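You operate a simulated robot arm through the tools that you are given. There is no shell and no other tool. Be economical: measure what you need, move in short steps, check, and stop when the job is done.

The job below is to be done with a simulated robot arm. You get a single attempt, and the scene is never put back.

Task
The container in the orange frame is not plugged in: switch off, plug in, lock it, switch on again.
Fine: at the cold rack; watch till the lamp on its roof lights. The other containers, switches, sliders and plugs stay as they are.

The check looks at the end state, three seconds after you hand in, the way a careful person would. Anything else that was tipped, shoved, dropped, spilled or broken makes it a failure.

Robot
A 7-joint arm with a two-finger parallel gripper, fixed in place. Base frame: the origin is at the foot of the arm, x ahead of it, y to its left, z up; the work surface is at about z = 760. Units: mm, degrees, N and s.
With the tool pointing down near the work surface it reaches from about 340 to 760 mm from the base axis. Its first joint turns from -115.0 to 115.0 degrees. Payload 3.91 kg.
The TCP is the grasp point between the finger pads, 30 mm short of the fingertips. In the tool frame z runs along the fingers and y along their closing line. The gripper opens to 110 mm. The fingers are 20 mm wide and 10 mm thick; the gripper's body (48 by 112 mm) begins 55 mm behind the TCP.
Orientation is told as [roll, pitch, yaw] about the base's x, y, z axes, in that order, counted from this pose: with the fingers straight down and closing along the base's y, the tool's x points along the base's -x, its y along +y and its z along -z.

Tools
- The arm moves only by the tool jog_arm. Its argument "steps" is text: rows parted by semicolons, each of 7 numbers parted by spaces: the shift along the tool's x, y, z in mm, then the turn, a rotation vector about the tool's x, y, z in degrees, then the gripper command, from -1 (shut) to 1 (fully open), values between in proportion. In form: x y z rx ry rz gripper; .... A call has 1 to 10 rows; each row is the pose to reach, as a shift and turn from the pose commanded when the call began, along the tool's axes at that moment. Each row takes 0.2 s and may step no farther than 50 mm and 8.6 degrees from the row before; otherwise, or with a gripper value out of range, the whole call is refused. A pose out of reach is approached as far as the arm can. The call stops where the force on the tool passes 40 N (or 10 N more than at its start, if that is more) or the arm is blocked; 0.2 s more then pass. The fingers move at their own pace (about 108 mm/s each) and stop on an object; they squeeze with about 30 N. The grip force told is the motor's: it shows also when the fingers shut on nothing. Time passes only in rows, and 0.2 s behind the last, so rows that repeat a pose let the fingers close. It gives the time, the measured TCP pose, the force on the tool (base axes), the opening and the grip force at its end, in the units of the frame above (readings bear some noise), with the torque about the TCP (base axes, N m) and any sound that the robot's microphone picked up.
- Cameras (640 x 400 px; columns grow to the right, rows downward): "scene" is fixed at [413.2, -651.4, 1345.1]; the picture's right is [0.48, 0.88, 0.00], its down [0.81, -0.44, -0.39] and it looks along [-0.34, 0.18, -0.92] (base axes); focal length 263 px, centre (320, 200). "wrist" rides on the gripper at [72, 17, -103] in the tool frame; the picture's right is [-0.23, 0.97, 0.00], its down [-0.76, -0.18, -0.62] and it looks along [-0.61, -0.14, 0.78] (tool axes); focal length 222 px, centre (320, 200). There is no depth. A picture from a camera that has moved, and an enlarged one, comes with that camera's place and axes in the base frame and with its lens. The place of the scene camera against the robot may be out by one fixed shift of up to 18 mm in any direction.
- camera(camera): a new picture of that camera. It takes no simulated time.
- slide_trunk(by): slides the trunk up (or, below 0, down) by that many mm; the arm rides with it, the base frame stays. It gives what a move gives, with no picture.
- close_up(camera, box): a new picture of the part [left, top, right, bottom] of that camera's present view, enlarged. It takes no simulated time.
- job_done(): hands the job in; it is judged then, once.

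Go step by step. Nothing tells you positions but the pictures and the camera data: compare them with the known pose of the tool, close in by small moves and look again before you grip or let go. The budget is 120 turns and 84 pictures, counting those below and the enlarged ones. Unless the task says otherwise, let go and move clear before handing in, and close with one line.

The tools are called after "Call:" by a JSON object that holds its "api" and its "payload". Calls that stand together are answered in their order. jog_arm: Moves the arm, as the interface text tells. Its arguments: {"type":"object","properties":{"steps":{"type":"string"}},"required":["steps"]} The other tools are called the same way: slide_trunk (by) slides the trunk up or down; camera (camera) takes a picture; close_up (camera, box) takes an enlarged picture of a part of a camera's view; job_done () hands the job in.

At the start:

```text
t: 0.0
tcp_pos: [222.2, -466.3, 1037.0]
tcp_rot: [0.0, 0.1, 0.1]
force: [-0.4, -0.3, 0.2]
torque: [-0.02, -0.03, 0.01]
opening: 109.7
grasp_force: 0.0
trunk travel left (down, up): [-700.0, 290.0]
```

scene: 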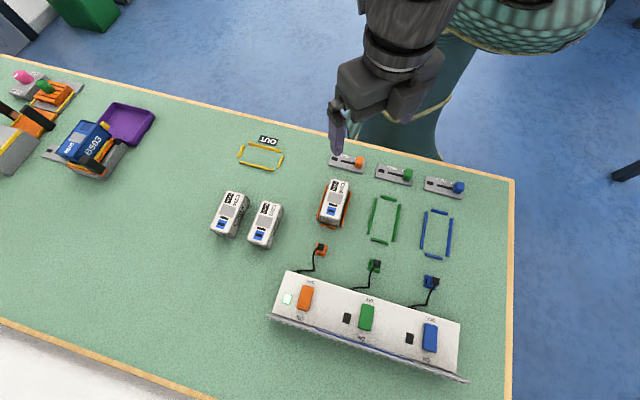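
wrist: 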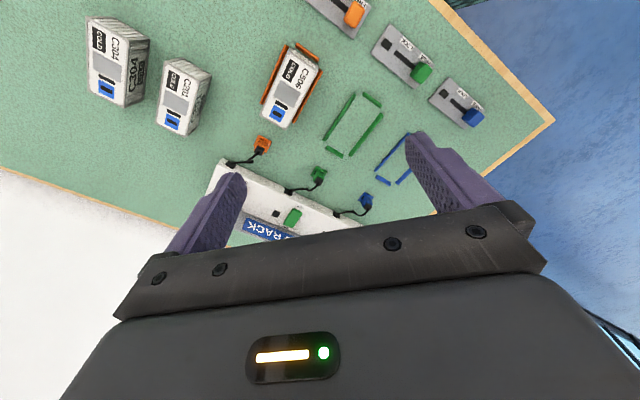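

I see the cold rack with orange, green and blue switches, three cabled plugs, three sliders, and container C306 in the orange frame. I take closer pictures first.

Call:
{"api": "close_up", "payload": {"camera": "scene", "box": [260, 220, 480, 390]}}

Call:
{"api": "close_up", "payload": {"camera": "scene", "box": [290, 130, 480, 260]}}

Call:
{"api": "close_up", "payload": {"camera": "wrist", "box": [200, 0, 520, 240]}}

```text
2.35 times, centred on (370, 305) of scene
camera zoom: at [413.2, -651.4, 1345.1], right [0.48, 0.88, 0.0], down [0.81, -0.44, -0.39], along [-0.34, 0.18, -0.92], focal length 619 px, centre (202, -47)
```

zoom: 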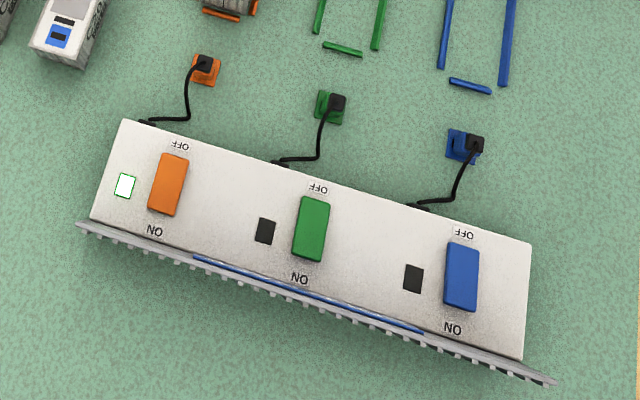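

```text
3.08 times, centred on (385, 195) of scene
camera zoom: at [413.2, -651.4, 1345.1], right [0.48, 0.88, 0.0], down [0.81, -0.44, -0.39], along [-0.34, 0.18, -0.92], focal length 809 px, centre (120, 215)
```

zoom: 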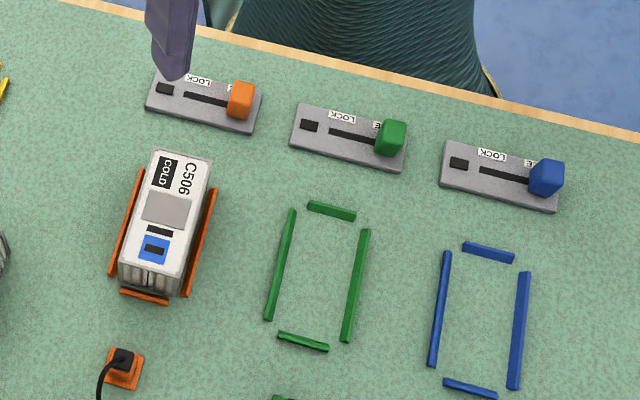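

```text
1.67 times, centred on (360, 120) of wrist
camera zoom: at [150.1, -450.0, 1140.5], right [0.23, 0.97, 0.0], down [0.76, -0.18, 0.62], along [0.61, -0.14, -0.78], focal length 370 px, centre (253, 333)
```

zoom: 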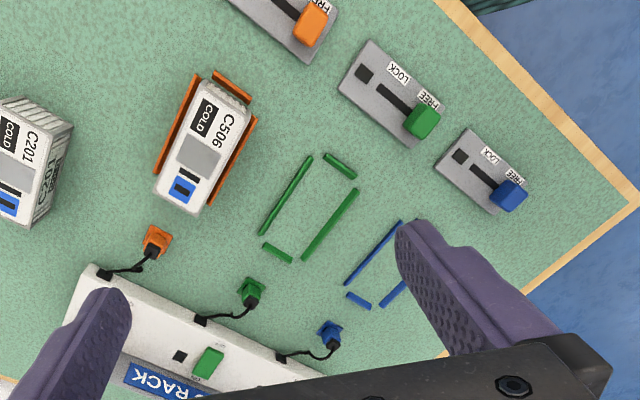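

The row seems to run about 45° across the base axes. I turn the tool by 45° so it lines up, then look.

Call:
{"api": "jog_arm", "payload": {"steps": "0 0 0 0 0 8 1; 0 0 0 0 0 16 1; 0 0 0 0 0 24 1; 0 0 0 0 0 32 1; 0 0 0 0 0 40 1; 0 0 0 0 0 45 1; 0 0 0 0 0 45 1"}}

Call:
{"api": "camera", "payload": {"camera": "wrist"}}

Call:
{"api": "close_up", "payload": {"camera": "wrist", "box": [200, 0, 440, 150]}}

```text
t: 1.6
tcp_pos: [222.1, -466.8, 1036.7]
tcp_rot: [-0.1, 0.0, -44.9]
force: [0.2, -0.4, -0.4]
torque: [-0.03, -0.01, 0.01]
opening: 110.0
grasp_force: 0.0
trunk travel left (down, up): [-700.0, 290.0]
```

```text
78 pictures are left
camera wrist: at [183.1, -403.5, 1140.4], right [0.85, 0.53, 0.0], down [0.41, -0.66, 0.62], along [0.33, -0.53, -0.78], focal length 222 px, centre (320, 200)
```

wrist: 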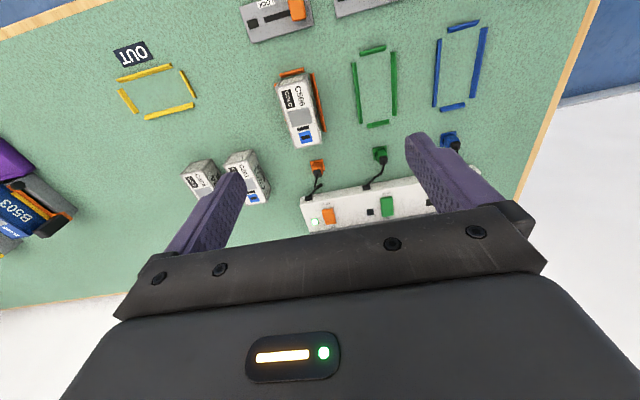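

```text
2.67 times, centred on (320, 75) of wrist
camera zoom: at [183.1, -403.5, 1140.4], right [0.85, 0.53, 0.0], down [0.41, -0.66, 0.62], along [0.33, -0.53, -0.78], focal length 592 px, centre (320, 533)
```

zoom: 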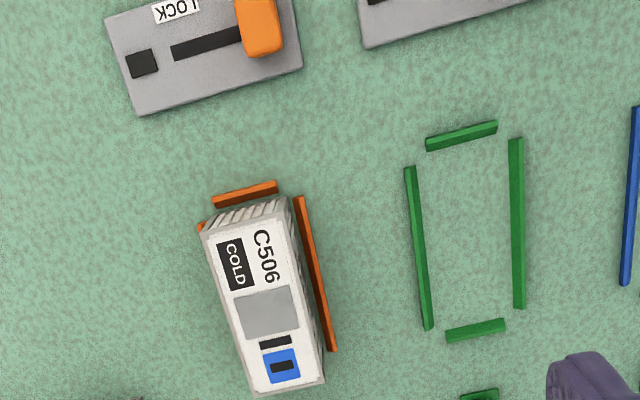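

The orange container C506 has a blue roof socket near the rack end, and its plug rests on an orange stand. I move over the plug and switch for a closer look.

Call:
{"api": "jog_arm", "payload": {"steps": "-39 -8 22 0 0 0 1; -78 -16 44 0 0 0 1; -117 -24 66 0 0 0 1; -156 -32 87 0 0 0 1; -156 -32 87 0 0 0 1"}}

Call:
{"api": "camera", "payload": {"camera": "wrist"}}

Call:
{"api": "close_up", "payload": {"camera": "wrist", "box": [240, 60, 400, 220]}}

```text
t: 2.8
tcp_pos: [309.8, -598.1, 951.3]
tcp_rot: [0.0, 0.0, -45.0]
force: [0.8, -0.6, -0.4]
torque: [0.02, -0.02, 0.02]
opening: 110.0
grasp_force: 0.1
trunk travel left (down, up): [-700.0, 290.0]
```

```text
76 pictures are left
camera wrist: at [270.0, -535.6, 1054.1], right [0.85, 0.53, 0.0], down [0.41, -0.66, 0.62], along [0.33, -0.53, -0.78], focal length 222 px, centre (320, 200)
```

wrist: 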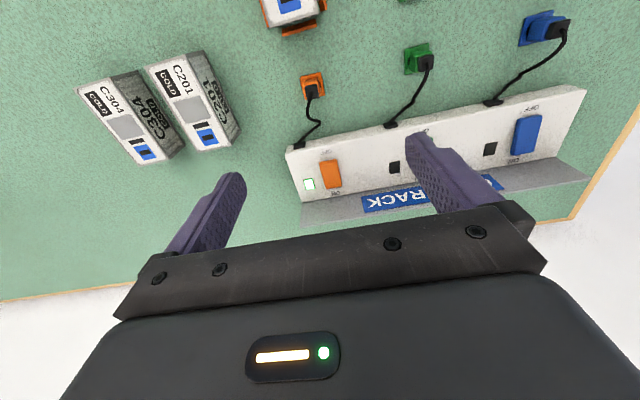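

```text
2.50 times, centred on (320, 140) of wrist
camera zoom: at [270.0, -535.6, 1054.1], right [0.85, 0.53, 0.0], down [0.41, -0.66, 0.62], along [0.33, -0.53, -0.78], focal length 555 px, centre (320, 350)
```

zoom: 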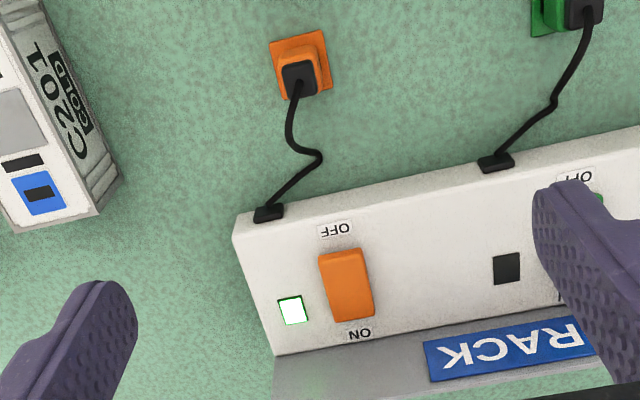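

The switch is on, its lamp lit; the rocker sits near (372,-671,785), with its OFF end nearer to the arm. I shut the gripper and hover over the OFF end.

Call:
{"api": "jog_arm", "payload": {"steps": "-26 -2 27 0 0 0 -1; -52 -5 54 0 0 0 -1; -78 -7 81 0 0 0 -1; -78 -7 101 0 0 0 -1; -78 -7 101 0 0 0 -1"}}

Call:
{"api": "camera", "payload": {"camera": "wrist"}}

Call:
{"api": "close_up", "payload": {"camera": "scene", "box": [250, 220, 410, 380]}}

```text
t: 4.0
tcp_pos: [350.5, -638.1, 853.3]
tcp_rot: [0.0, 0.1, -45.0]
force: [0.2, -0.8, -0.1]
torque: [0.01, -0.01, 0.04]
opening: 0.0
grasp_force: 30.7
out of reach, approached as far as the arm can: row 3, 4, 5
trunk travel left (down, up): [-700.0, 290.0]
```

```text
74 pictures are left
camera wrist: at [311.5, -575.2, 955.3], right [0.85, 0.53, 0.0], down [0.41, -0.66, 0.62], along [0.33, -0.53, -0.78], focal length 222 px, centre (320, 200)
```

wrist: 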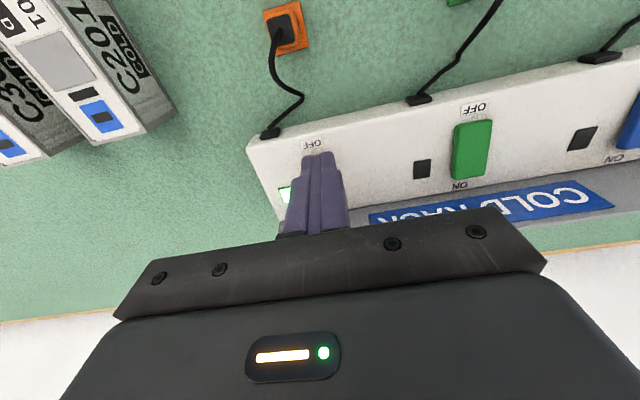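

```text
2.50 times, centred on (330, 300) of scene
camera zoom: at [413.2, -651.4, 1345.1], right [0.48, 0.88, 0.0], down [0.81, -0.44, -0.39], along [-0.34, 0.18, -0.92], focal length 658 px, centre (295, -50)
```

zoom: 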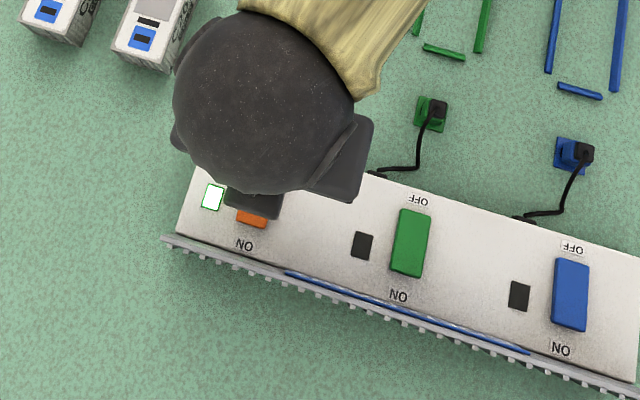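

At this height the arm stops about 728 mm out. I raise the arm and lower the trunk to gain reach.

Call:
{"api": "jog_arm", "payload": {"steps": "0 0 -50 0 0 0 -1; 0 0 -100 0 0 0 -1; 0 0 -150 0 0 0 -1; 0 0 -200 0 0 0 -1; 0 0 -200 0 0 0 -1"}}

Call:
{"api": "slide_trunk", "payload": {"by": -170}}

Call:
{"api": "camera", "payload": {"camera": "scene"}}

```text
t: 5.2
tcp_pos: [346.5, -626.3, 1049.4]
tcp_rot: [0.0, 0.0, -44.9]
force: [0.0, 0.4, 1.1]
torque: [-0.04, 0.01, -0.01]
opening: 0.2
grasp_force: 30.1
out of reach, approached as far as the arm can: row 4, 5
trunk travel left (down, up): [-700.0, 290.0]
```

```text
t: 7.1
tcp_pos: [345.8, -625.4, 880.5]
tcp_rot: [0.0, 0.0, -44.9]
force: [0.1, -0.8, 0.2]
torque: [0.02, 0.03, 0.04]
opening: 0.1
grasp_force: 29.9
trunk travel left (down, up): [-530.0, 460.0]
```

```text
72 pictures are left
```

scene: 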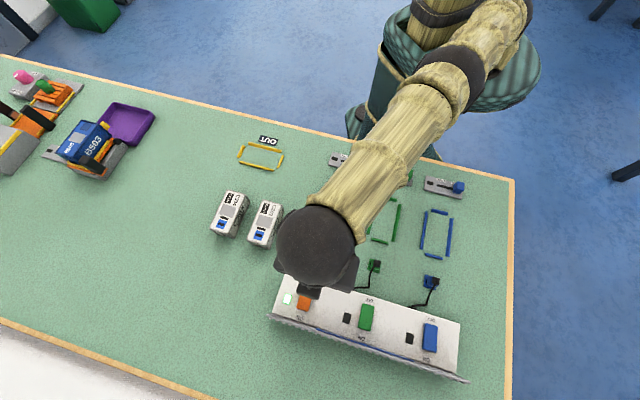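

The reach peaks between those heights, so I'll tilt the fingers outward by 30° in place.

Call:
{"api": "jog_arm", "payload": {"steps": "0 0 0 0 -7.5 0 -1; 0 0 0 0 -15 0 -1; 0 0 0 0 -22.5 0 -1; 0 0 0 0 -30 0 -1; 0 0 0 0 -30 0 -1"}}

Call:
{"api": "jog_arm", "payload": {"steps": "-15 -7 20 0 0 0 -1; -16 -14 44 0 0 0 -1; -16 -14 44 0 0 0 -1"}}

Call:
{"api": "camera", "payload": {"camera": "wrist"}}

Call:
{"api": "close_up", "payload": {"camera": "scene", "box": [250, 220, 410, 380]}}

```text
t: 8.3
tcp_pos: [346.9, -625.5, 880.5]
tcp_rot: [0.0, -29.9, -45.0]
force: [0.3, -0.1, -0.3]
torque: [-0.01, -0.01, -0.03]
opening: 0.0
grasp_force: 29.9
trunk travel left (down, up): [-530.0, 460.0]
```

```text
t: 9.1
tcp_pos: [360.8, -662.2, 849.6]
tcp_rot: [0.0, -30.0, -44.9]
force: [-0.4, 0.3, -0.2]
torque: [0.02, 0.04, 0.03]
opening: 0.0
grasp_force: 30.2
trunk travel left (down, up): [-530.0, 460.0]
```

```text
71 pictures are left
camera wrist: at [292.3, -568.8, 903.2], right [0.83, 0.55, 0.11], down [0.12, -0.37, 0.92], along [0.55, -0.75, -0.37], focal length 222 px, centre (320, 200)
```

wrist: 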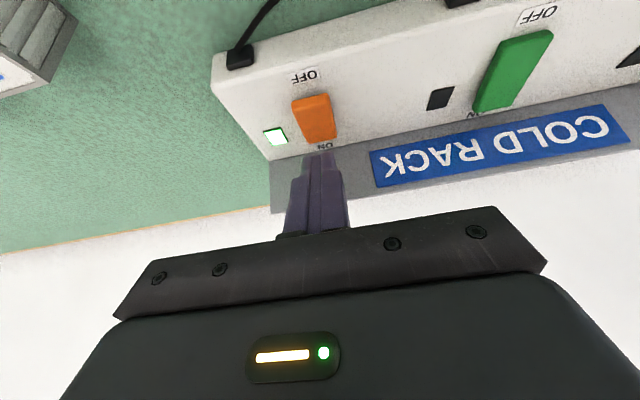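

```text
2.50 times, centred on (330, 300) of scene
camera zoom: at [413.2, -651.4, 1345.1], right [0.48, 0.88, 0.0], down [0.81, -0.44, -0.39], along [-0.34, 0.18, -0.92], focal length 658 px, centre (295, -50)
```

zoom: 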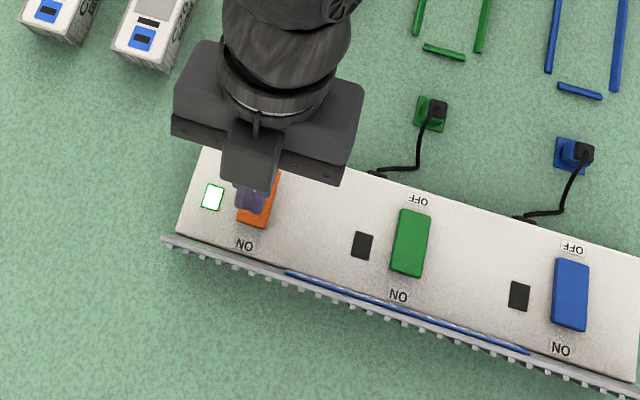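

The fingertips hover over the rocker's OFF half. I press it down now.

Call:
{"api": "jog_arm", "payload": {"steps": "12.5 0 13.6 0 0 0 -1; 15.5 0 18.8 0 0 0 -1; 17.5 0 22.2 0 0 0 -1; 19 0 24.8 0 0 0 -1; 20.5 0 27.4 0 0 0 -1; 22 0 30 0 0 0 -1"}}

Call:
{"api": "camera", "payload": {"camera": "wrist"}}

```text
t: 10.1
tcp_pos: [358.2, -659.9, 831.0]
tcp_rot: [-0.3, -31.1, -44.9]
force: [-5.9, 8.0, 17.3]
torque: [0.18, 0.08, 0.0]
opening: 0.0
grasp_force: 29.8
trunk travel left (down, up): [-530.0, 460.0]
stopped in row 4: the force on the tool passed its limit at 43 N (the readings are from after the stop); the commanded pose is now the measured one
```

```text
69 pictures are left
camera wrist: at [289.5, -566.4, 881.4], right [0.83, 0.55, 0.11], down [0.11, -0.36, 0.93], along [0.55, -0.76, -0.36], focal length 222 px, centre (320, 200)
```

wrist: 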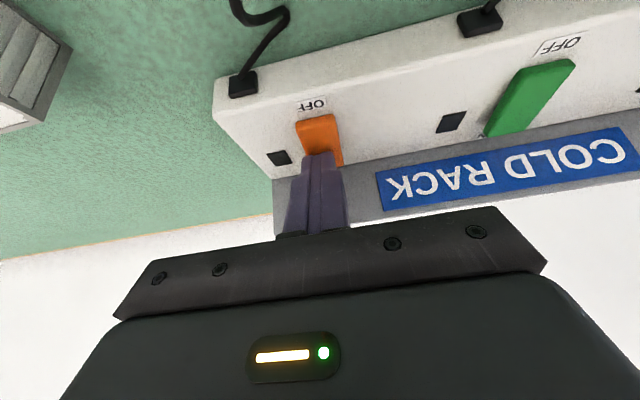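

The switch lamp went dark: it is off. I lift off, tilt back upright and open the gripper for the plug.

Call:
{"api": "jog_arm", "payload": {"steps": "-15 0 -26 0 0 0 -1; -30 0 -52 0 0 0 -1; -14 0 -78 0 7.5 0 -1; 0 0 -100 0 15 0 -0.4; 10 0 -110 0 22.5 0 -0.4; 20 0 -115 0 31 0 -0.4; 20 0 -115 0 31 0 -0.4"}}

Call:
{"api": "camera", "payload": {"camera": "wrist"}}

```text
t: 11.7
tcp_pos: [306.5, -605.9, 914.3]
tcp_rot: [-0.3, 0.4, -45.1]
force: [-0.3, -0.8, 0.4]
torque: [0.0, 0.0, -0.01]
opening: 33.1
grasp_force: 0.1
trunk travel left (down, up): [-530.0, 460.0]
```

```text
68 pictures are left
camera wrist: at [268.2, -543.8, 1017.8], right [0.85, 0.53, -0.01], down [0.42, -0.67, 0.62], along [0.32, -0.53, -0.79], focal length 222 px, centre (320, 200)
```

wrist: 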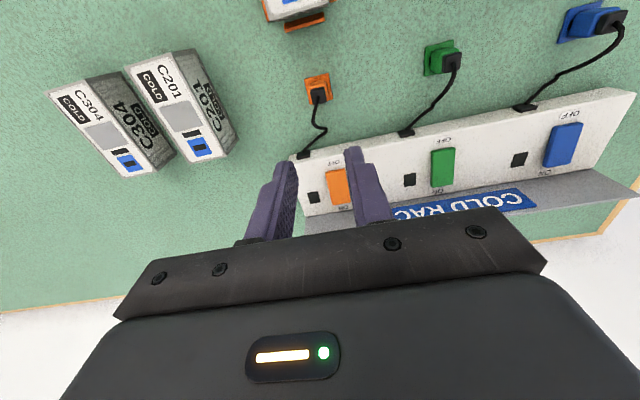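

Off confirmed. Now I look closely at the plug on its stand, and the socket.

Call:
{"api": "close_up", "payload": {"camera": "wrist", "box": [270, 0, 370, 130]}}

Call:
{"api": "close_up", "payload": {"camera": "scene", "box": [290, 170, 400, 290]}}

```text
3.08 times, centred on (320, 65) of wrist
camera zoom: at [268.2, -543.8, 1017.8], right [0.85, 0.53, -0.01], down [0.42, -0.67, 0.62], along [0.32, -0.53, -0.79], focal length 684 px, centre (320, 615)
```

zoom: 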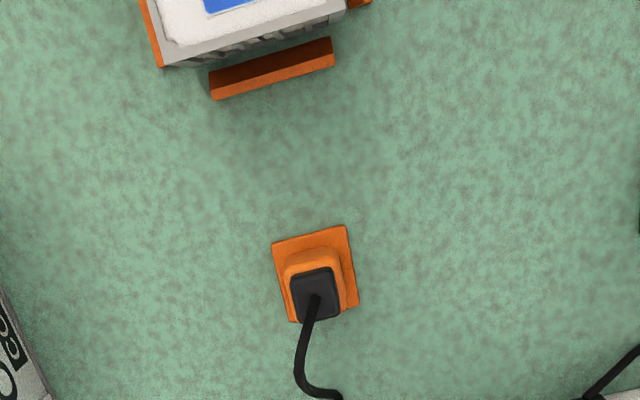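

```text
3.33 times, centred on (345, 230) of scene
camera zoom: at [413.2, -651.4, 1345.1], right [0.48, 0.88, 0.0], down [0.81, -0.44, -0.39], along [-0.34, 0.18, -0.92], focal length 877 px, centre (237, 100)
```

zoom: 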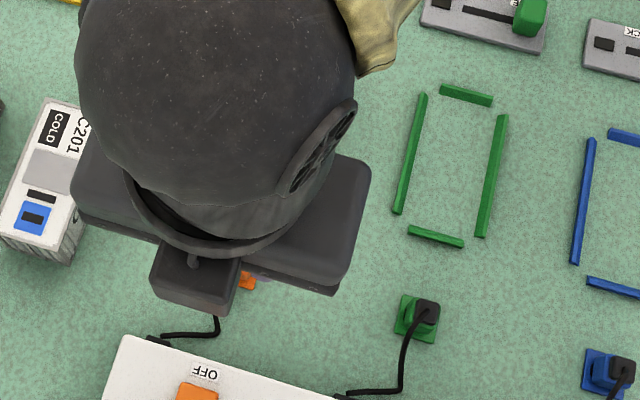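

The plug stands upright, a black ~15 mm block on the orange stand near (292.5,-590.5), its cable leaving at the top. I move above it and look again.

Call:
{"api": "jog_arm", "payload": {"steps": "21 1 20 0 0 0 -0.4; 21 1 50 0 0 0 -0.4; 21 1 64 0 0 0 -0.4; 21 1 64 0 0 0 -0.4"}}

Call:
{"api": "camera", "payload": {"camera": "wrist"}}

Call:
{"api": "close_up", "payload": {"camera": "wrist", "box": [260, 90, 380, 210]}}

```text
t: 12.7
tcp_pos: [290.3, -591.8, 850.4]
tcp_rot: [-0.2, 0.2, -45.0]
force: [0.4, 0.0, -0.6]
torque: [0.02, 0.0, 0.0]
opening: 32.9
grasp_force: 0.0
trunk travel left (down, up): [-530.0, 460.0]
```

```text
65 pictures are left
camera wrist: at [253.0, -528.2, 953.5], right [0.85, 0.53, -0.01], down [0.42, -0.67, 0.62], along [0.32, -0.53, -0.79], focal length 222 px, centre (320, 200)
```

wrist: 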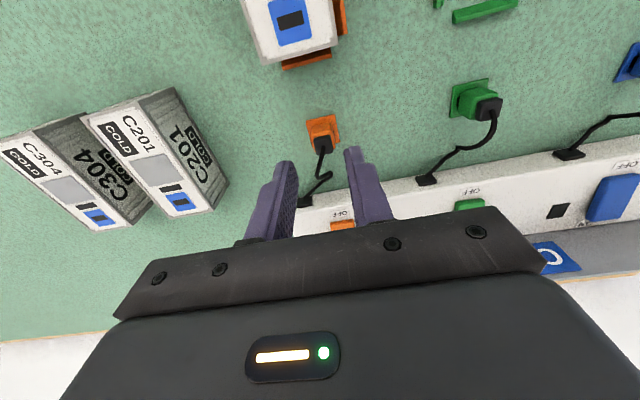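

```text
3.33 times, centred on (320, 150) of wrist
camera zoom: at [253.0, -528.2, 953.5], right [0.85, 0.53, -0.01], down [0.42, -0.67, 0.62], along [0.32, -0.53, -0.79], focal length 740 px, centre (320, 367)
```

zoom: 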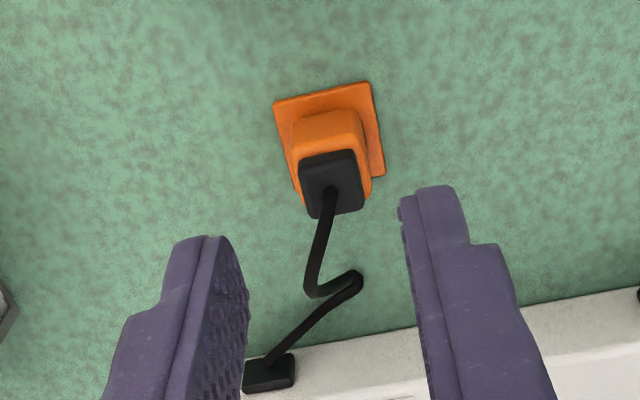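

I want a lower viewing angle to tell plug from stand, so I tilt the tool outward for a moment.

Call:
{"api": "jog_arm", "payload": {"steps": "0 0 0 0 -8 0 -0.4; 0 0 0 0 -16 0 -0.4; 0 0 0 0 -24 0 -0.4; 0 0 0 0 -32 0 -0.4; 0 0 0 0 -32 0 -0.4"}}

Call:
{"api": "close_up", "payload": {"camera": "wrist", "box": [240, 0, 400, 160]}}

```text
t: 13.9
tcp_pos: [291.4, -591.0, 851.6]
tcp_rot: [-0.4, -31.8, -45.0]
force: [0.5, -0.4, 1.1]
torque: [0.0, -0.02, 0.0]
opening: 33.2
grasp_force: 0.1
trunk travel left (down, up): [-530.0, 460.0]
```

```text
2.50 times, centred on (320, 80) of wrist
camera zoom: at [221.8, -496.6, 900.4], right [0.83, 0.55, 0.12], down [0.1, -0.35, 0.93], along [0.55, -0.76, -0.34], focal length 555 px, centre (320, 500)
```

zoom: 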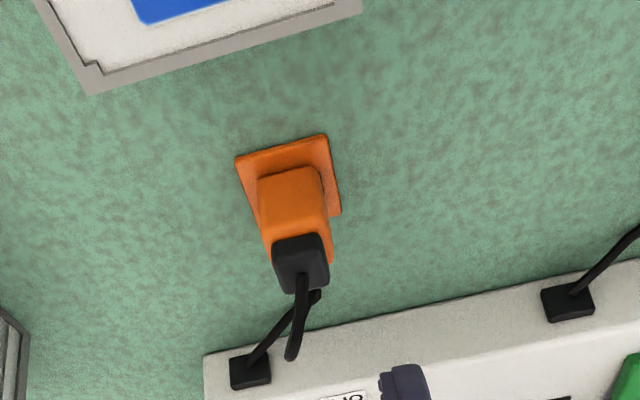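

The plug is a black cap on an orange block; gripping the black cap is safe either way. I straighten up again and lower to the cap.

Call:
{"api": "jog_arm", "payload": {"steps": "0 0 0 0 8 0 -0.4; 0 0 0 0 16 0 -0.4; 0 0 0 0 24 0 -0.4; 0 0 0 0 31.8 0 -0.4; 0 0 0 0 31.8 0 -0.4"}}

Call:
{"api": "jog_arm", "payload": {"steps": "0 1 20 0 0 0 -0.4; 0 1 31 0 0 0 -0.4; 0 1 31 0 0 0 -0.4"}}

Call:
{"api": "close_up", "payload": {"camera": "wrist", "box": [260, 90, 380, 210]}}

Call:
{"api": "close_up", "payload": {"camera": "scene", "box": [290, 210, 370, 290]}}

```text
t: 15.1
tcp_pos: [292.3, -590.0, 849.9]
tcp_rot: [-0.3, 0.2, -45.1]
force: [-0.6, 0.1, -0.3]
torque: [0.03, 0.04, 0.01]
opening: 33.1
grasp_force: 0.0
trunk travel left (down, up): [-530.0, 460.0]
```

```text
t: 15.9
tcp_pos: [291.8, -590.9, 819.0]
tcp_rot: [-0.2, 0.1, -45.1]
force: [1.0, 0.2, 0.2]
torque: [0.01, -0.01, 0.0]
opening: 32.8
grasp_force: 0.1
trunk travel left (down, up): [-530.0, 460.0]
```

```text
3.33 times, centred on (320, 150) of wrist
camera zoom: at [253.3, -526.8, 922.6], right [0.85, 0.53, 0.0], down [0.42, -0.66, 0.62], along [0.32, -0.53, -0.78], focal length 740 px, centre (320, 367)
```

zoom: 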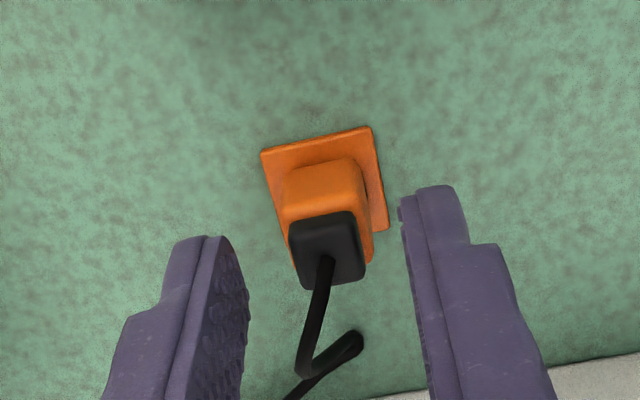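

```text
5.00 times, centred on (330, 250) of scene
camera zoom: at [413.2, -651.4, 1345.1], right [0.48, 0.88, 0.0], down [0.81, -0.44, -0.39], along [-0.34, 0.18, -0.92], focal length 1315 px, centre (270, -50)
```

zoom: 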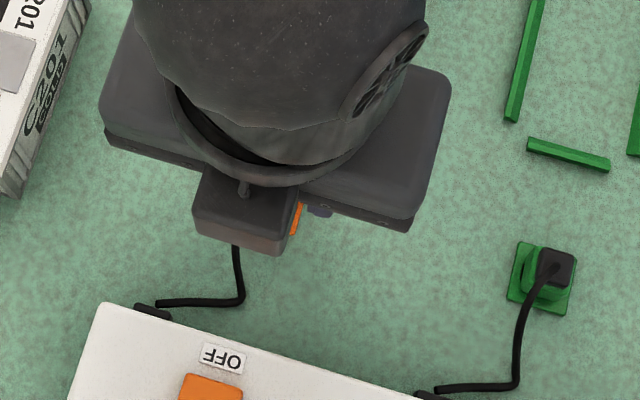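

The fingertips straddle the black cap. I centre 2.5 mm sideways, raise 2 mm and close on it.

Call:
{"api": "jog_arm", "payload": {"steps": "0 2.5 -2 0 0 0 -0.4; 0 2.5 -2 0 0 0 -0.7; 0 2.5 -2 0 0 0 -1; 0 2.5 -2 0 0 0 -1; 0 2.5 -2 0 0 0 -1"}}

Call:
{"api": "close_up", "payload": {"camera": "wrist", "box": [260, 90, 380, 210]}}

```text
t: 17.1
tcp_pos: [294.5, -588.4, 820.3]
tcp_rot: [-0.2, 0.2, -45.1]
force: [-0.1, -0.2, 1.4]
torque: [-0.06, -0.03, 0.0]
opening: 12.8
grasp_force: 30.0
trunk travel left (down, up): [-530.0, 460.0]
```

```text
3.33 times, centred on (320, 150) of wrist
camera zoom: at [255.1, -525.1, 924.7], right [0.85, 0.53, 0.0], down [0.42, -0.66, 0.62], along [0.32, -0.53, -0.78], focal length 740 px, centre (320, 367)
```

zoom: 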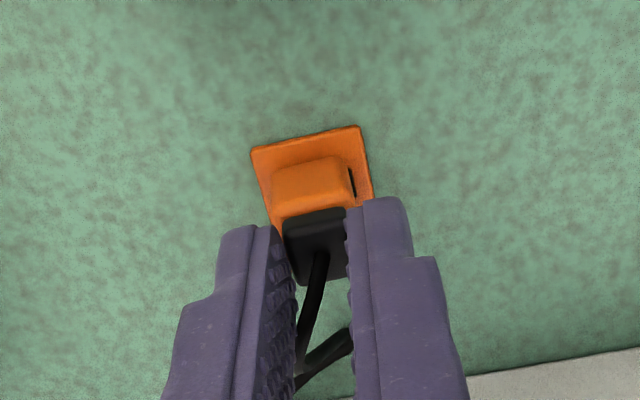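

The cap is held (12.8 mm) and the orange body seems to belong to the plug. I lift straight up in small steps.

Call:
{"api": "jog_arm", "payload": {"steps": "0 0 -5 0 0 0 -1; 0 0 -10 0 0 0 -1; 0 0 -15 0 0 0 -1; 0 0 -20 0 0 0 -1; 0 0 -25 0 0 0 -1"}}

Call:
{"api": "close_up", "payload": {"camera": "wrist", "box": [250, 50, 390, 190]}}

```text
t: 18.3
tcp_pos: [294.9, -588.4, 845.0]
tcp_rot: [-0.3, 0.0, -45.2]
force: [-0.3, 0.3, -0.1]
torque: [0.0, -0.01, 0.0]
opening: 12.9
grasp_force: 29.9
trunk travel left (down, up): [-530.0, 460.0]
```

```text
2.86 times, centred on (320, 120) of wrist
camera zoom: at [255.3, -525.3, 949.9], right [0.85, 0.53, 0.0], down [0.42, -0.66, 0.62], along [0.32, -0.53, -0.78], focal length 635 px, centre (320, 429)
```

zoom: 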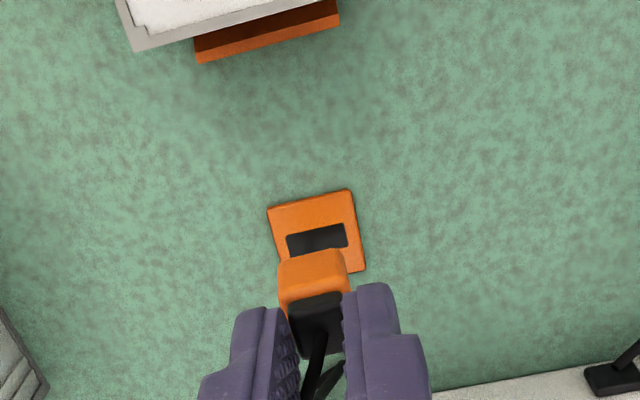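

The whole plug came up, orange body with the cap. I raise it and carry it toward the container, then look at the socket.

Call:
{"api": "jog_arm", "payload": {"steps": "0 0 -20 0 0 0 -1; 0 0 -40 0 0 0 -1; 20 -1 -45 0 0 0 -1; 40 -2 -45 0 0 0 -1; 40 -2 -45 0 0 0 -1"}}

Call:
{"api": "camera", "payload": {"camera": "wrist"}}

Call:
{"api": "close_up", "payload": {"camera": "wrist", "box": [250, 30, 390, 180]}}

```text
t: 19.5
tcp_pos: [264.0, -560.9, 892.4]
tcp_rot: [-0.2, 0.1, -45.0]
force: [0.8, -0.6, 1.1]
torque: [-0.03, -0.02, -0.01]
opening: 12.9
grasp_force: 30.3
trunk travel left (down, up): [-530.0, 460.0]
```

```text
58 pictures are left
camera wrist: at [225.5, -497.8, 995.4], right [0.85, 0.53, 0.0], down [0.42, -0.66, 0.62], along [0.33, -0.53, -0.78], focal length 222 px, centre (320, 200)
```

wrist: 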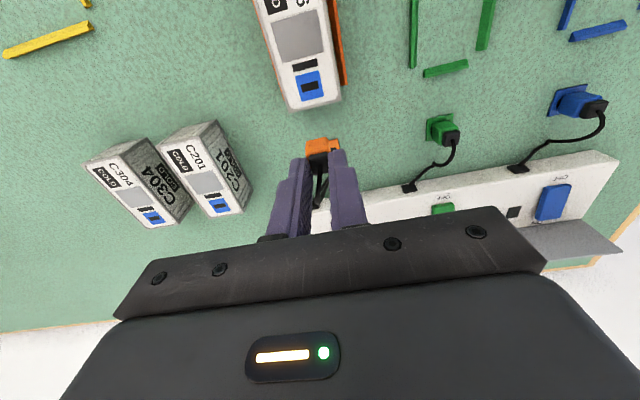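

```text
2.67 times, centred on (320, 105) of wrist
camera zoom: at [225.5, -497.8, 995.4], right [0.85, 0.53, 0.0], down [0.42, -0.66, 0.62], along [0.33, -0.53, -0.78], focal length 592 px, centre (320, 453)
```

zoom: 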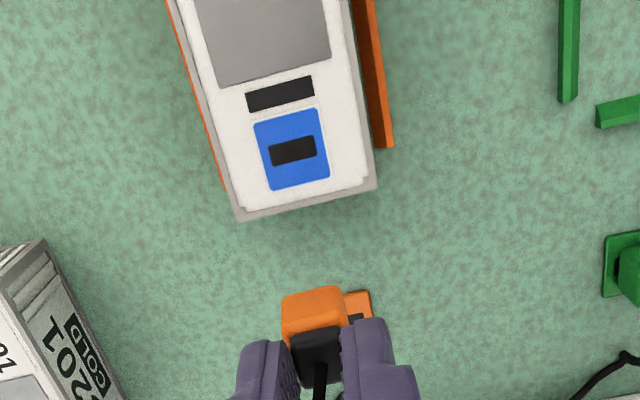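

The socket slot lies about 35 mm back toward the arm, right in line with the plug. I move above it at this height and check.

Call:
{"api": "jog_arm", "payload": {"steps": "18 0 0 0 0 0 -1; 35 0 0 0 0 0 -1; 35 0 0 0 0 0 -1"}}

Call:
{"api": "close_up", "payload": {"camera": "wrist", "box": [260, 90, 380, 210]}}

Call:
{"api": "close_up", "payload": {"camera": "scene", "box": [280, 160, 380, 260]}}

```text
t: 20.3
tcp_pos: [238.4, -538.0, 890.7]
tcp_rot: [-0.2, 0.2, -45.1]
force: [-0.7, 0.9, -0.2]
torque: [0.02, 0.0, -0.02]
opening: 13.0
grasp_force: 30.0
trunk travel left (down, up): [-530.0, 460.0]
```

```text
3.33 times, centred on (320, 150) of wrist
camera zoom: at [201.0, -473.1, 995.0], right [0.85, 0.53, 0.0], down [0.41, -0.66, 0.62], along [0.32, -0.53, -0.78], focal length 740 px, centre (320, 367)
```

zoom: 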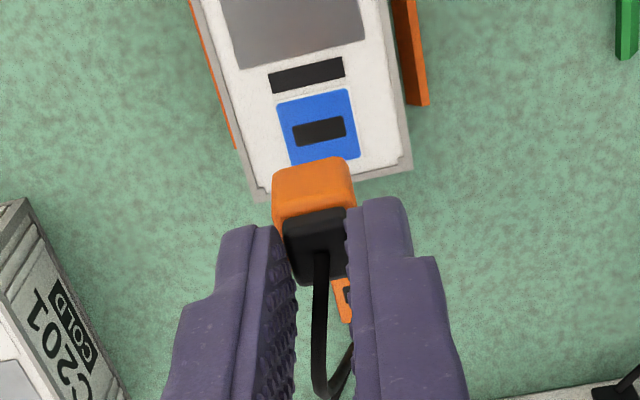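

```text
4.00 times, centred on (330, 210) of scene
camera zoom: at [413.2, -651.4, 1345.1], right [0.48, 0.88, 0.0], down [0.81, -0.44, -0.39], along [-0.34, 0.18, -0.92], focal length 1052 px, centre (280, 160)
```

zoom: 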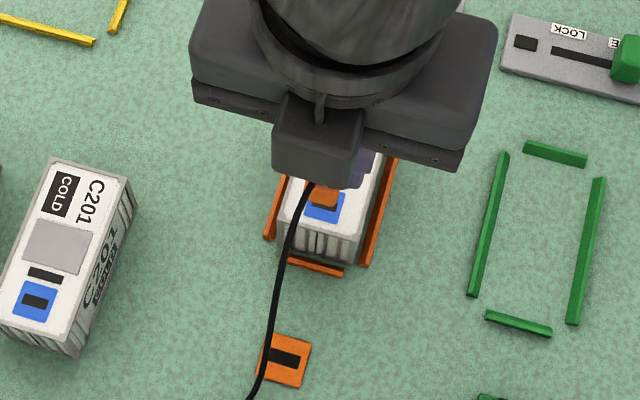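

Slot and plug line up to about a millimetre. I correct by 0.8 mm each way, lower close to the roof and look again.

Call:
{"api": "jog_arm", "payload": {"steps": "0.8 0.7 8 0 0 0 -1; 0.8 0.7 14 0 0 0 -1; 0.8 0.7 18 0 0 0 -1; 0.8 0.7 18 0 0 0 -1"}}

Call:
{"api": "close_up", "payload": {"camera": "wrist", "box": [260, 80, 380, 200]}}

```text
t: 21.3
tcp_pos: [240.1, -535.5, 873.3]
tcp_rot: [-0.3, 0.1, -45.0]
force: [-0.5, 0.2, 0.3]
torque: [0.0, 0.02, -0.05]
opening: 12.8
grasp_force: 30.4
trunk travel left (down, up): [-530.0, 460.0]
```

```text
3.33 times, centred on (320, 140) of wrist
camera zoom: at [201.2, -472.3, 976.8], right [0.85, 0.53, 0.0], down [0.42, -0.66, 0.62], along [0.33, -0.53, -0.78], focal length 740 px, centre (320, 400)
```

zoom: 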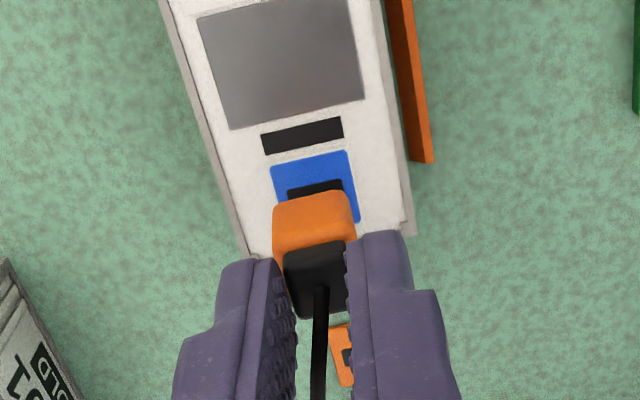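

Alignment looks good. I lower in fine steps into the socket, watching the force.

Call:
{"api": "jog_arm", "payload": {"steps": "0 0 3 0 0 0 -1; 0 0 5 0 0 0 -1; 0 0 7 0 0 0 -1; 0 0 9 0 0 0 -1; 0 0 10.5 0 0 0 -1; 0 0 12 0 0 0 -1; 0 0 13.5 0 0 0 -1"}}

Call:
{"api": "close_up", "payload": {"camera": "wrist", "box": [260, 80, 380, 200]}}

```text
t: 22.9
tcp_pos: [240.2, -534.9, 862.0]
tcp_rot: [-0.4, -0.3, -45.0]
force: [0.4, -1.8, 17.2]
torque: [-0.09, -0.05, 0.05]
opening: 12.6
grasp_force: 29.6
trunk travel left (down, up): [-530.0, 460.0]
```

```text
3.33 times, centred on (320, 140) of wrist
camera zoom: at [200.7, -471.9, 965.7], right [0.85, 0.53, -0.01], down [0.41, -0.66, 0.63], along [0.33, -0.53, -0.78], focal length 740 px, centre (320, 400)
```

zoom: 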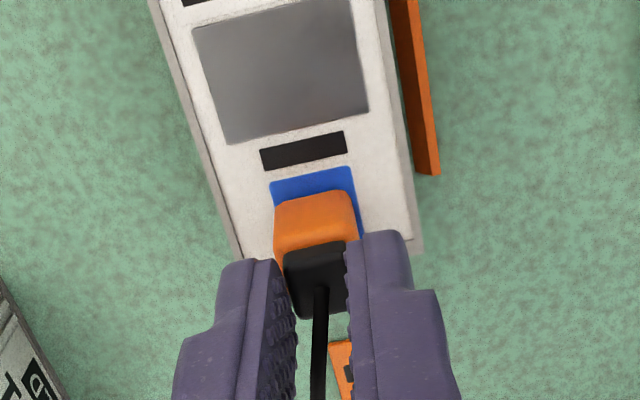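

There is 17 N of resistance near the expected seat depth. I press on a little further to see whether it goes in or is seated.

Call:
{"api": "jog_arm", "payload": {"steps": "0 0 1.5 0 0 0 -1; 0 0 3 0 0 0 -1; 0 0 4.5 0 0 0 -1; 0 0 6 0 0 0 -1; 0 0 7.5 0 0 0 -1"}}

Call:
{"api": "close_up", "payload": {"camera": "wrist", "box": [260, 80, 380, 200]}}

```text
t: 24.1
tcp_pos: [239.0, -534.9, 855.6]
tcp_rot: [-0.4, -0.2, -45.2]
force: [-0.6, -3.9, 34.7]
torque: [-0.15, 0.06, 0.0]
opening: 12.9
grasp_force: 30.2
trunk travel left (down, up): [-530.0, 460.0]
```

```text
3.33 times, centred on (320, 140) of wrist
camera zoom: at [199.7, -471.2, 959.2], right [0.85, 0.53, -0.01], down [0.41, -0.66, 0.63], along [0.33, -0.54, -0.78], focal length 740 px, centre (320, 400)
```

zoom: 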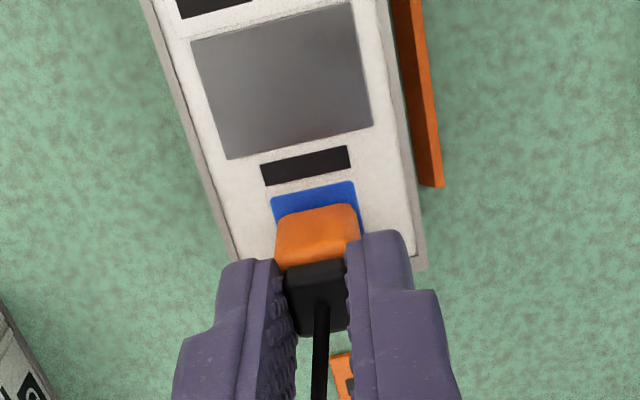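

The plug slid up in the fingers instead of moving, so it is either seated or blocked on the rim. I look from the scene camera.

Call:
{"api": "close_up", "payload": {"camera": "scene", "box": [305, 180, 365, 240]}}

```text
6.67 times, centred on (335, 210) of scene
camera zoom: at [413.2, -651.4, 1345.1], right [0.48, 0.88, 0.0], down [0.81, -0.44, -0.39], along [-0.34, 0.18, -0.92], focal length 1753 px, centre (220, 133)
```

zoom: 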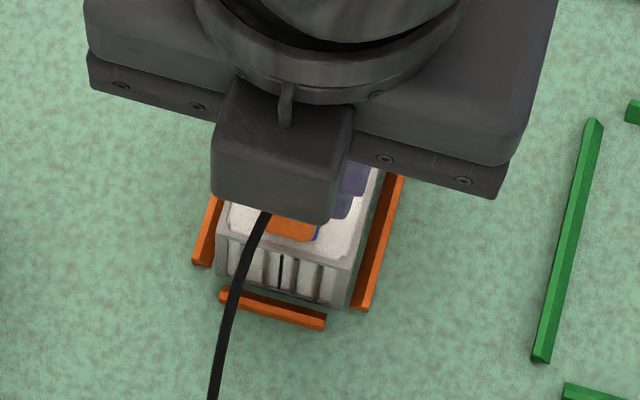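

The pictures suggest the plug is about 3 mm too far out. I ease the pressure and nudge it toward the arm to see whether it drops in or meets a wall.

Call:
{"api": "jog_arm", "payload": {"steps": "0 0 -2 0 0 0 -1; 1 0 -2 0 0 0 -1; 2 0 -2 0 0 0 -1; 3 0 -2 0 0 0 -1; 3 0 -2 0 0 0 -1"}}

Call:
{"api": "close_up", "payload": {"camera": "wrist", "box": [260, 80, 380, 200]}}

```text
t: 25.3
tcp_pos: [237.4, -533.0, 855.8]
tcp_rot: [-0.3, 0.1, -45.0]
force: [4.2, -6.5, 27.8]
torque: [-0.33, -0.31, -0.04]
opening: 13.1
grasp_force: 29.9
trunk travel left (down, up): [-530.0, 460.0]
```

```text
3.33 times, centred on (320, 140) of wrist
camera zoom: at [199.0, -469.5, 959.4], right [0.85, 0.53, 0.0], down [0.41, -0.66, 0.62], along [0.33, -0.53, -0.78], focal length 740 px, centre (320, 400)
```

zoom: 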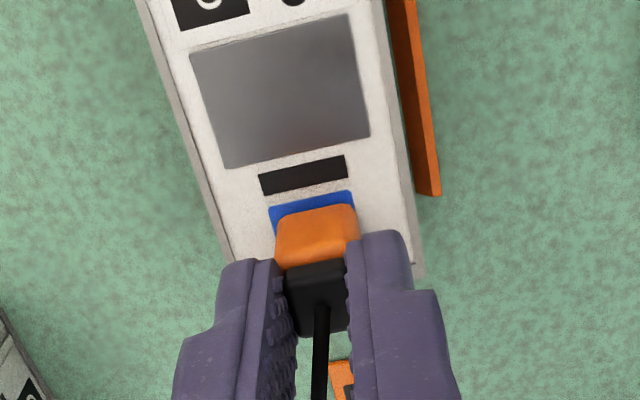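

The plug slides rather than drops, so it isn't in yet. I lift it a little and look at its underside from the scene camera.

Call:
{"api": "jog_arm", "payload": {"steps": "0 0 -10 0 0 0 -1; 0 0 -20 0 0 0 -1; 0 0 -28 0 0 0 -1; 0 0 -28 0 0 0 -1"}}

Call:
{"api": "close_up", "payload": {"camera": "scene", "box": [310, 180, 360, 230]}}

Call:
{"api": "close_up", "payload": {"camera": "wrist", "box": [270, 90, 370, 190]}}

```text
t: 26.3
tcp_pos: [236.7, -533.6, 882.6]
tcp_rot: [-0.1, 0.2, -45.1]
force: [-0.7, -0.2, -0.1]
torque: [0.0, -0.04, 0.02]
opening: 12.7
grasp_force: 30.8
trunk travel left (down, up): [-530.0, 460.0]
```

```text
8.00 times, centred on (335, 205) of scene
camera zoom: at [413.2, -651.4, 1345.1], right [0.48, 0.88, 0.0], down [0.81, -0.44, -0.39], along [-0.34, 0.18, -0.92], focal length 2104 px, centre (200, 160)
```

zoom: 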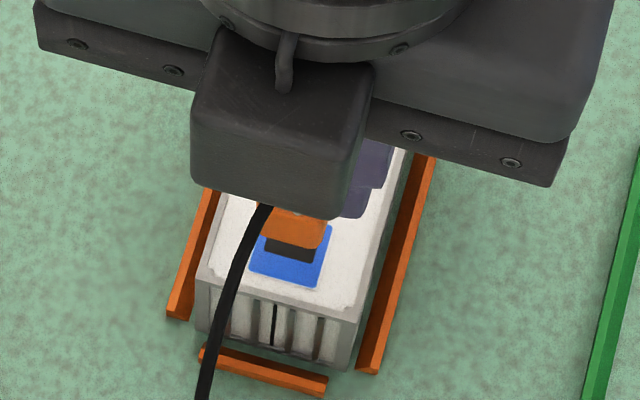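

```text
4.00 times, centred on (320, 140) of wrist
camera zoom: at [198.6, -470.3, 985.8], right [0.85, 0.53, 0.0], down [0.42, -0.66, 0.62], along [0.32, -0.53, -0.78], focal length 888 px, centre (320, 440)
```

zoom: 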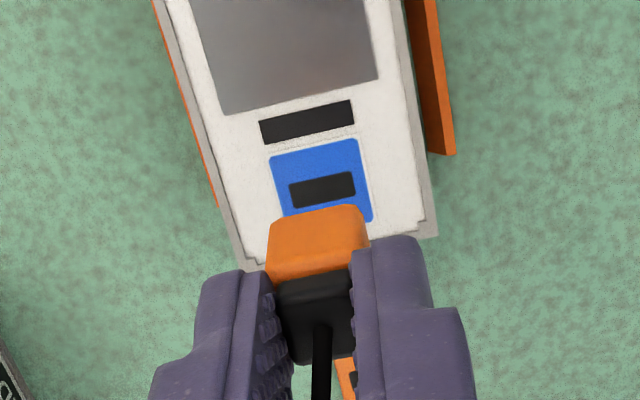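

I still can't tell whether the plug has a blade. I raise it and tilt it outward so the scene camera sees its lower end.

Call:
{"api": "jog_arm", "payload": {"steps": "0 0 -15 0 0 0 -1; 0 0 -30 0 -6 0 -1; 0 0 -35 0 -14 0 -1; 0 0 -35 0 -22 0 -1; 0 0 -35 0 -30 0 -1; 0 0 -35 0 -38 0 -1; 0 0 -35 0 -38 0 -1"}}

Call:
{"api": "close_up", "payload": {"camera": "scene", "box": [305, 180, 375, 250]}}

```text
t: 27.9
tcp_pos: [238.7, -532.2, 916.9]
tcp_rot: [-0.2, -37.9, -44.9]
force: [-0.2, 0.1, -0.1]
torque: [0.03, 0.0, 0.02]
opening: 12.9
grasp_force: 29.9
trunk travel left (down, up): [-530.0, 460.0]
```

```text
5.71 times, centred on (340, 215) of scene
camera zoom: at [413.2, -651.4, 1345.1], right [0.48, 0.88, 0.0], down [0.81, -0.44, -0.39], along [-0.34, 0.18, -0.92], focal length 1503 px, centre (206, 114)
```

zoom: 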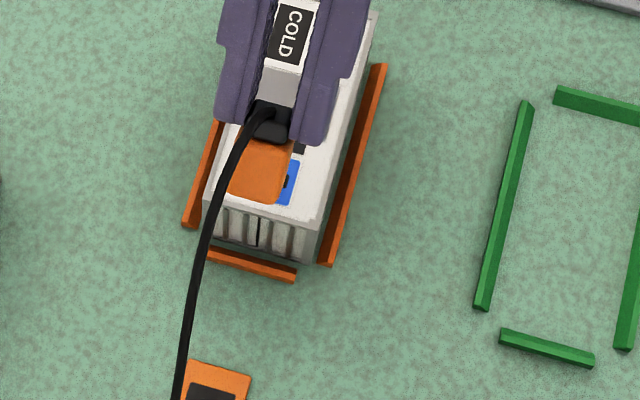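

No blade below the orange body: the plug simply sits on the socket pad, so its earlier contact was with the pad. I straighten up and go back down to just above the nudged, centred place.

Call:
{"api": "jog_arm", "payload": {"steps": "0 0 0 0 8 0 -1; 0 0 0 0 16 0 -1; 0 0 0 0 24 0 -1; 0 0 0 0 32 0 -1; 0 0 0 0 38 0 -1; 0 0 0 0 38 0 -1"}}

Call:
{"api": "jog_arm", "payload": {"steps": "0 0 20 0 0 0 -1; 0 0 40 0 0 0 -1; 0 0 50 0 0 0 -1; 0 0 54 0 0 0 -1; 0 0 56 0 0 0 -1; 0 0 56 0 0 0 -1"}}

Call:
{"api": "close_up", "payload": {"camera": "wrist", "box": [270, 90, 370, 190]}}

Call:
{"api": "close_up", "payload": {"camera": "scene", "box": [310, 180, 360, 230]}}

```text
t: 29.3
tcp_pos: [238.2, -533.8, 916.9]
tcp_rot: [-0.3, 0.3, -45.1]
force: [0.7, 0.7, 0.3]
torque: [-0.02, 0.04, -0.02]
opening: 12.9
grasp_force: 30.3
trunk travel left (down, up): [-530.0, 460.0]
```

```text
t: 30.7
tcp_pos: [236.9, -533.4, 861.0]
tcp_rot: [-0.2, 0.0, -45.1]
force: [0.2, 0.1, 0.3]
torque: [0.02, -0.02, 0.01]
opening: 13.0
grasp_force: 30.2
trunk travel left (down, up): [-530.0, 460.0]
```

```text
4.00 times, centred on (320, 140) of wrist
camera zoom: at [198.8, -470.3, 964.7], right [0.85, 0.53, 0.0], down [0.42, -0.66, 0.62], along [0.32, -0.53, -0.78], focal length 888 px, centre (320, 440)
```

zoom: 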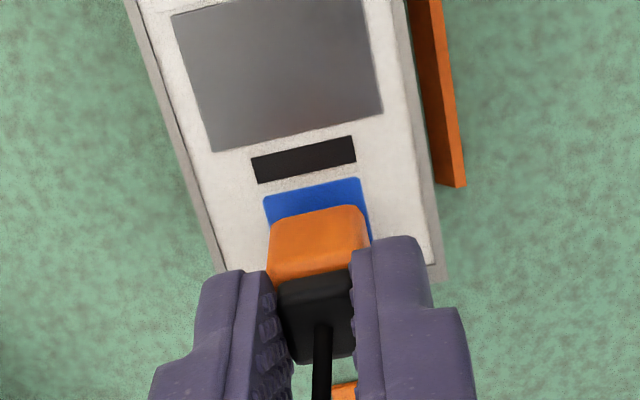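

```text
8.00 times, centred on (335, 205) of scene
camera zoom: at [413.2, -651.4, 1345.1], right [0.48, 0.88, 0.0], down [0.81, -0.44, -0.39], along [-0.34, 0.18, -0.92], focal length 2104 px, centre (200, 160)
```

zoom: 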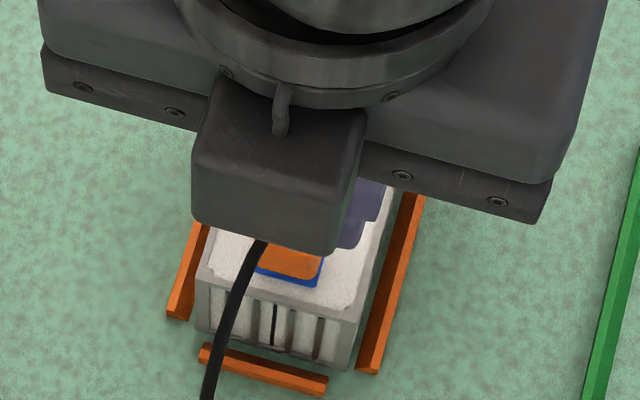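

The plug is about 3 mm above the pad and nearly centred. I shift 1.2 mm toward the arm and set it down gently.

Call:
{"api": "jog_arm", "payload": {"steps": "1.2 0 1 0 0 0 -1; 1.2 0 3 0 0 0 -1; 1.2 0 5 0 0 0 -1; 1.2 0 6.5 0 0 0 -1; 1.2 0 8 0 0 0 -1"}}

Call:
{"api": "close_up", "payload": {"camera": "wrist", "box": [270, 90, 370, 190]}}

Call:
{"api": "close_up", "payload": {"camera": "scene", "box": [310, 180, 360, 230]}}

```text
t: 31.9
tcp_pos: [235.7, -532.0, 856.2]
tcp_rot: [-0.4, -0.1, -45.2]
force: [-0.7, -0.2, 22.8]
torque: [-0.01, -0.02, 0.0]
opening: 12.9
grasp_force: 30.4
trunk travel left (down, up): [-530.0, 460.0]
```

```text
4.00 times, centred on (320, 140) of wrist
camera zoom: at [197.6, -468.8, 960.1], right [0.85, 0.53, -0.01], down [0.41, -0.66, 0.63], along [0.33, -0.54, -0.78], focal length 888 px, centre (320, 440)
```

zoom: 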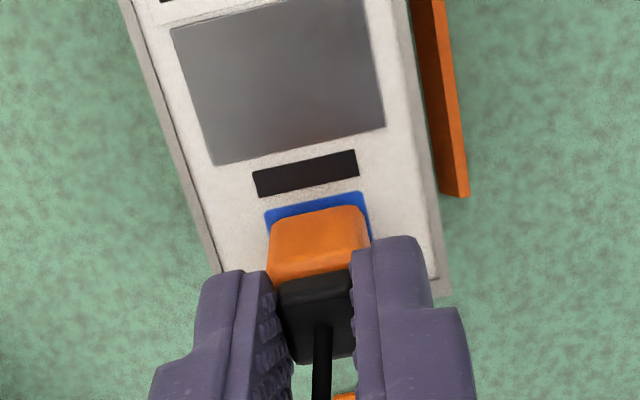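

```text
8.00 times, centred on (335, 205) of scene
camera zoom: at [413.2, -651.4, 1345.1], right [0.48, 0.88, 0.0], down [0.81, -0.44, -0.39], along [-0.34, 0.18, -0.92], focal length 2104 px, centre (200, 160)
```

zoom: 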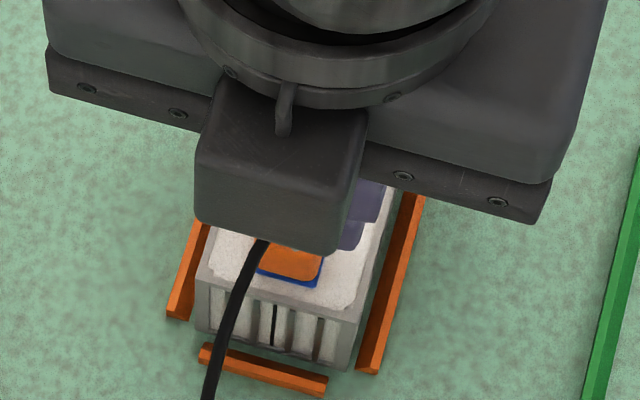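

The plug sits flat and centred on the pad. I press firmly once more to seat it, then ease off and open slightly.

Call:
{"api": "jog_arm", "payload": {"steps": "0 0 1 0 0 0 -1; 0 0 2 0 0 0 -1; 0 0 2 0 0 0 -1; 0 0 -2 0 0 0 -1; 0 0 -2 0 0 0 -1; 0 0 -2 0 0 0 -0.75; 0 0 -2 0 0 0 -0.6; 0 0 -2 0 0 0 -0.6"}}

Call:
{"api": "close_up", "payload": {"camera": "wrist", "box": [270, 90, 370, 190]}}

```text
t: 32.7
tcp_pos: [237.2, -533.0, 856.4]
tcp_rot: [-0.5, -0.5, -45.1]
force: [-1.8, 5.5, 15.1]
torque: [0.3, 0.1, 0.0]
opening: 12.9
grasp_force: 30.2
trunk travel left (down, up): [-530.0, 460.0]
stopped in row 3: the force on the tool passed its limit at 41 N (the readings are from after the stop); the commanded pose is now the measured one
```

```text
4.00 times, centred on (320, 140) of wrist
camera zoom: at [197.5, -468.6, 959.1], right [0.85, 0.53, -0.01], down [0.41, -0.66, 0.63], along [0.33, -0.54, -0.78], focal length 888 px, centre (320, 440)
```

zoom: 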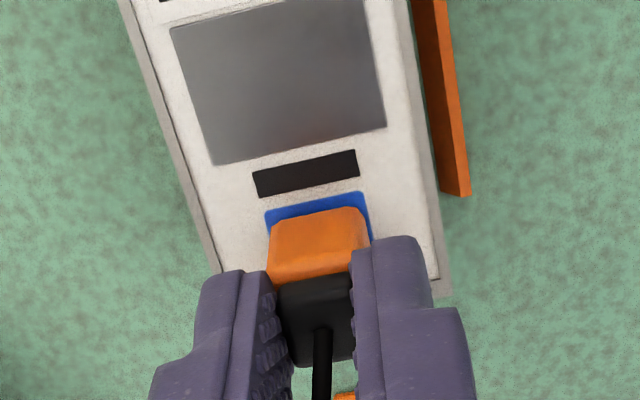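

It is firmly down. I open the fingers slightly and check that it stays.

Call:
{"api": "jog_arm", "payload": {"steps": "0 0 -1 0 0 0 -1; 0 0 -1 0 0 0 -0.75; 0 0 -1 0 0 0 -0.6; 0 0 -1 0 0 0 -0.6"}}

Call:
{"api": "close_up", "payload": {"camera": "wrist", "box": [270, 90, 370, 190]}}

```text
t: 33.7
tcp_pos: [235.8, -534.3, 855.4]
tcp_rot: [-0.4, -0.4, -45.0]
force: [-3.2, -2.6, 16.0]
torque: [0.03, -0.05, -0.03]
opening: 19.9
grasp_force: 0.1
trunk travel left (down, up): [-530.0, 460.0]
```

```text
4.00 times, centred on (320, 140) of wrist
camera zoom: at [197.7, -469.7, 959.0], right [0.85, 0.53, -0.01], down [0.41, -0.66, 0.63], along [0.33, -0.54, -0.78], focal length 888 px, centre (320, 440)
```

zoom: 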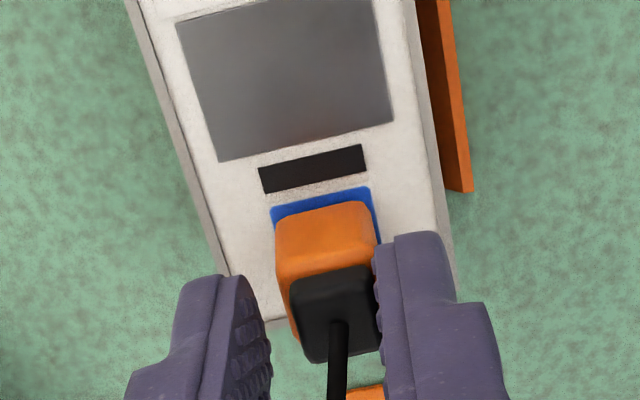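

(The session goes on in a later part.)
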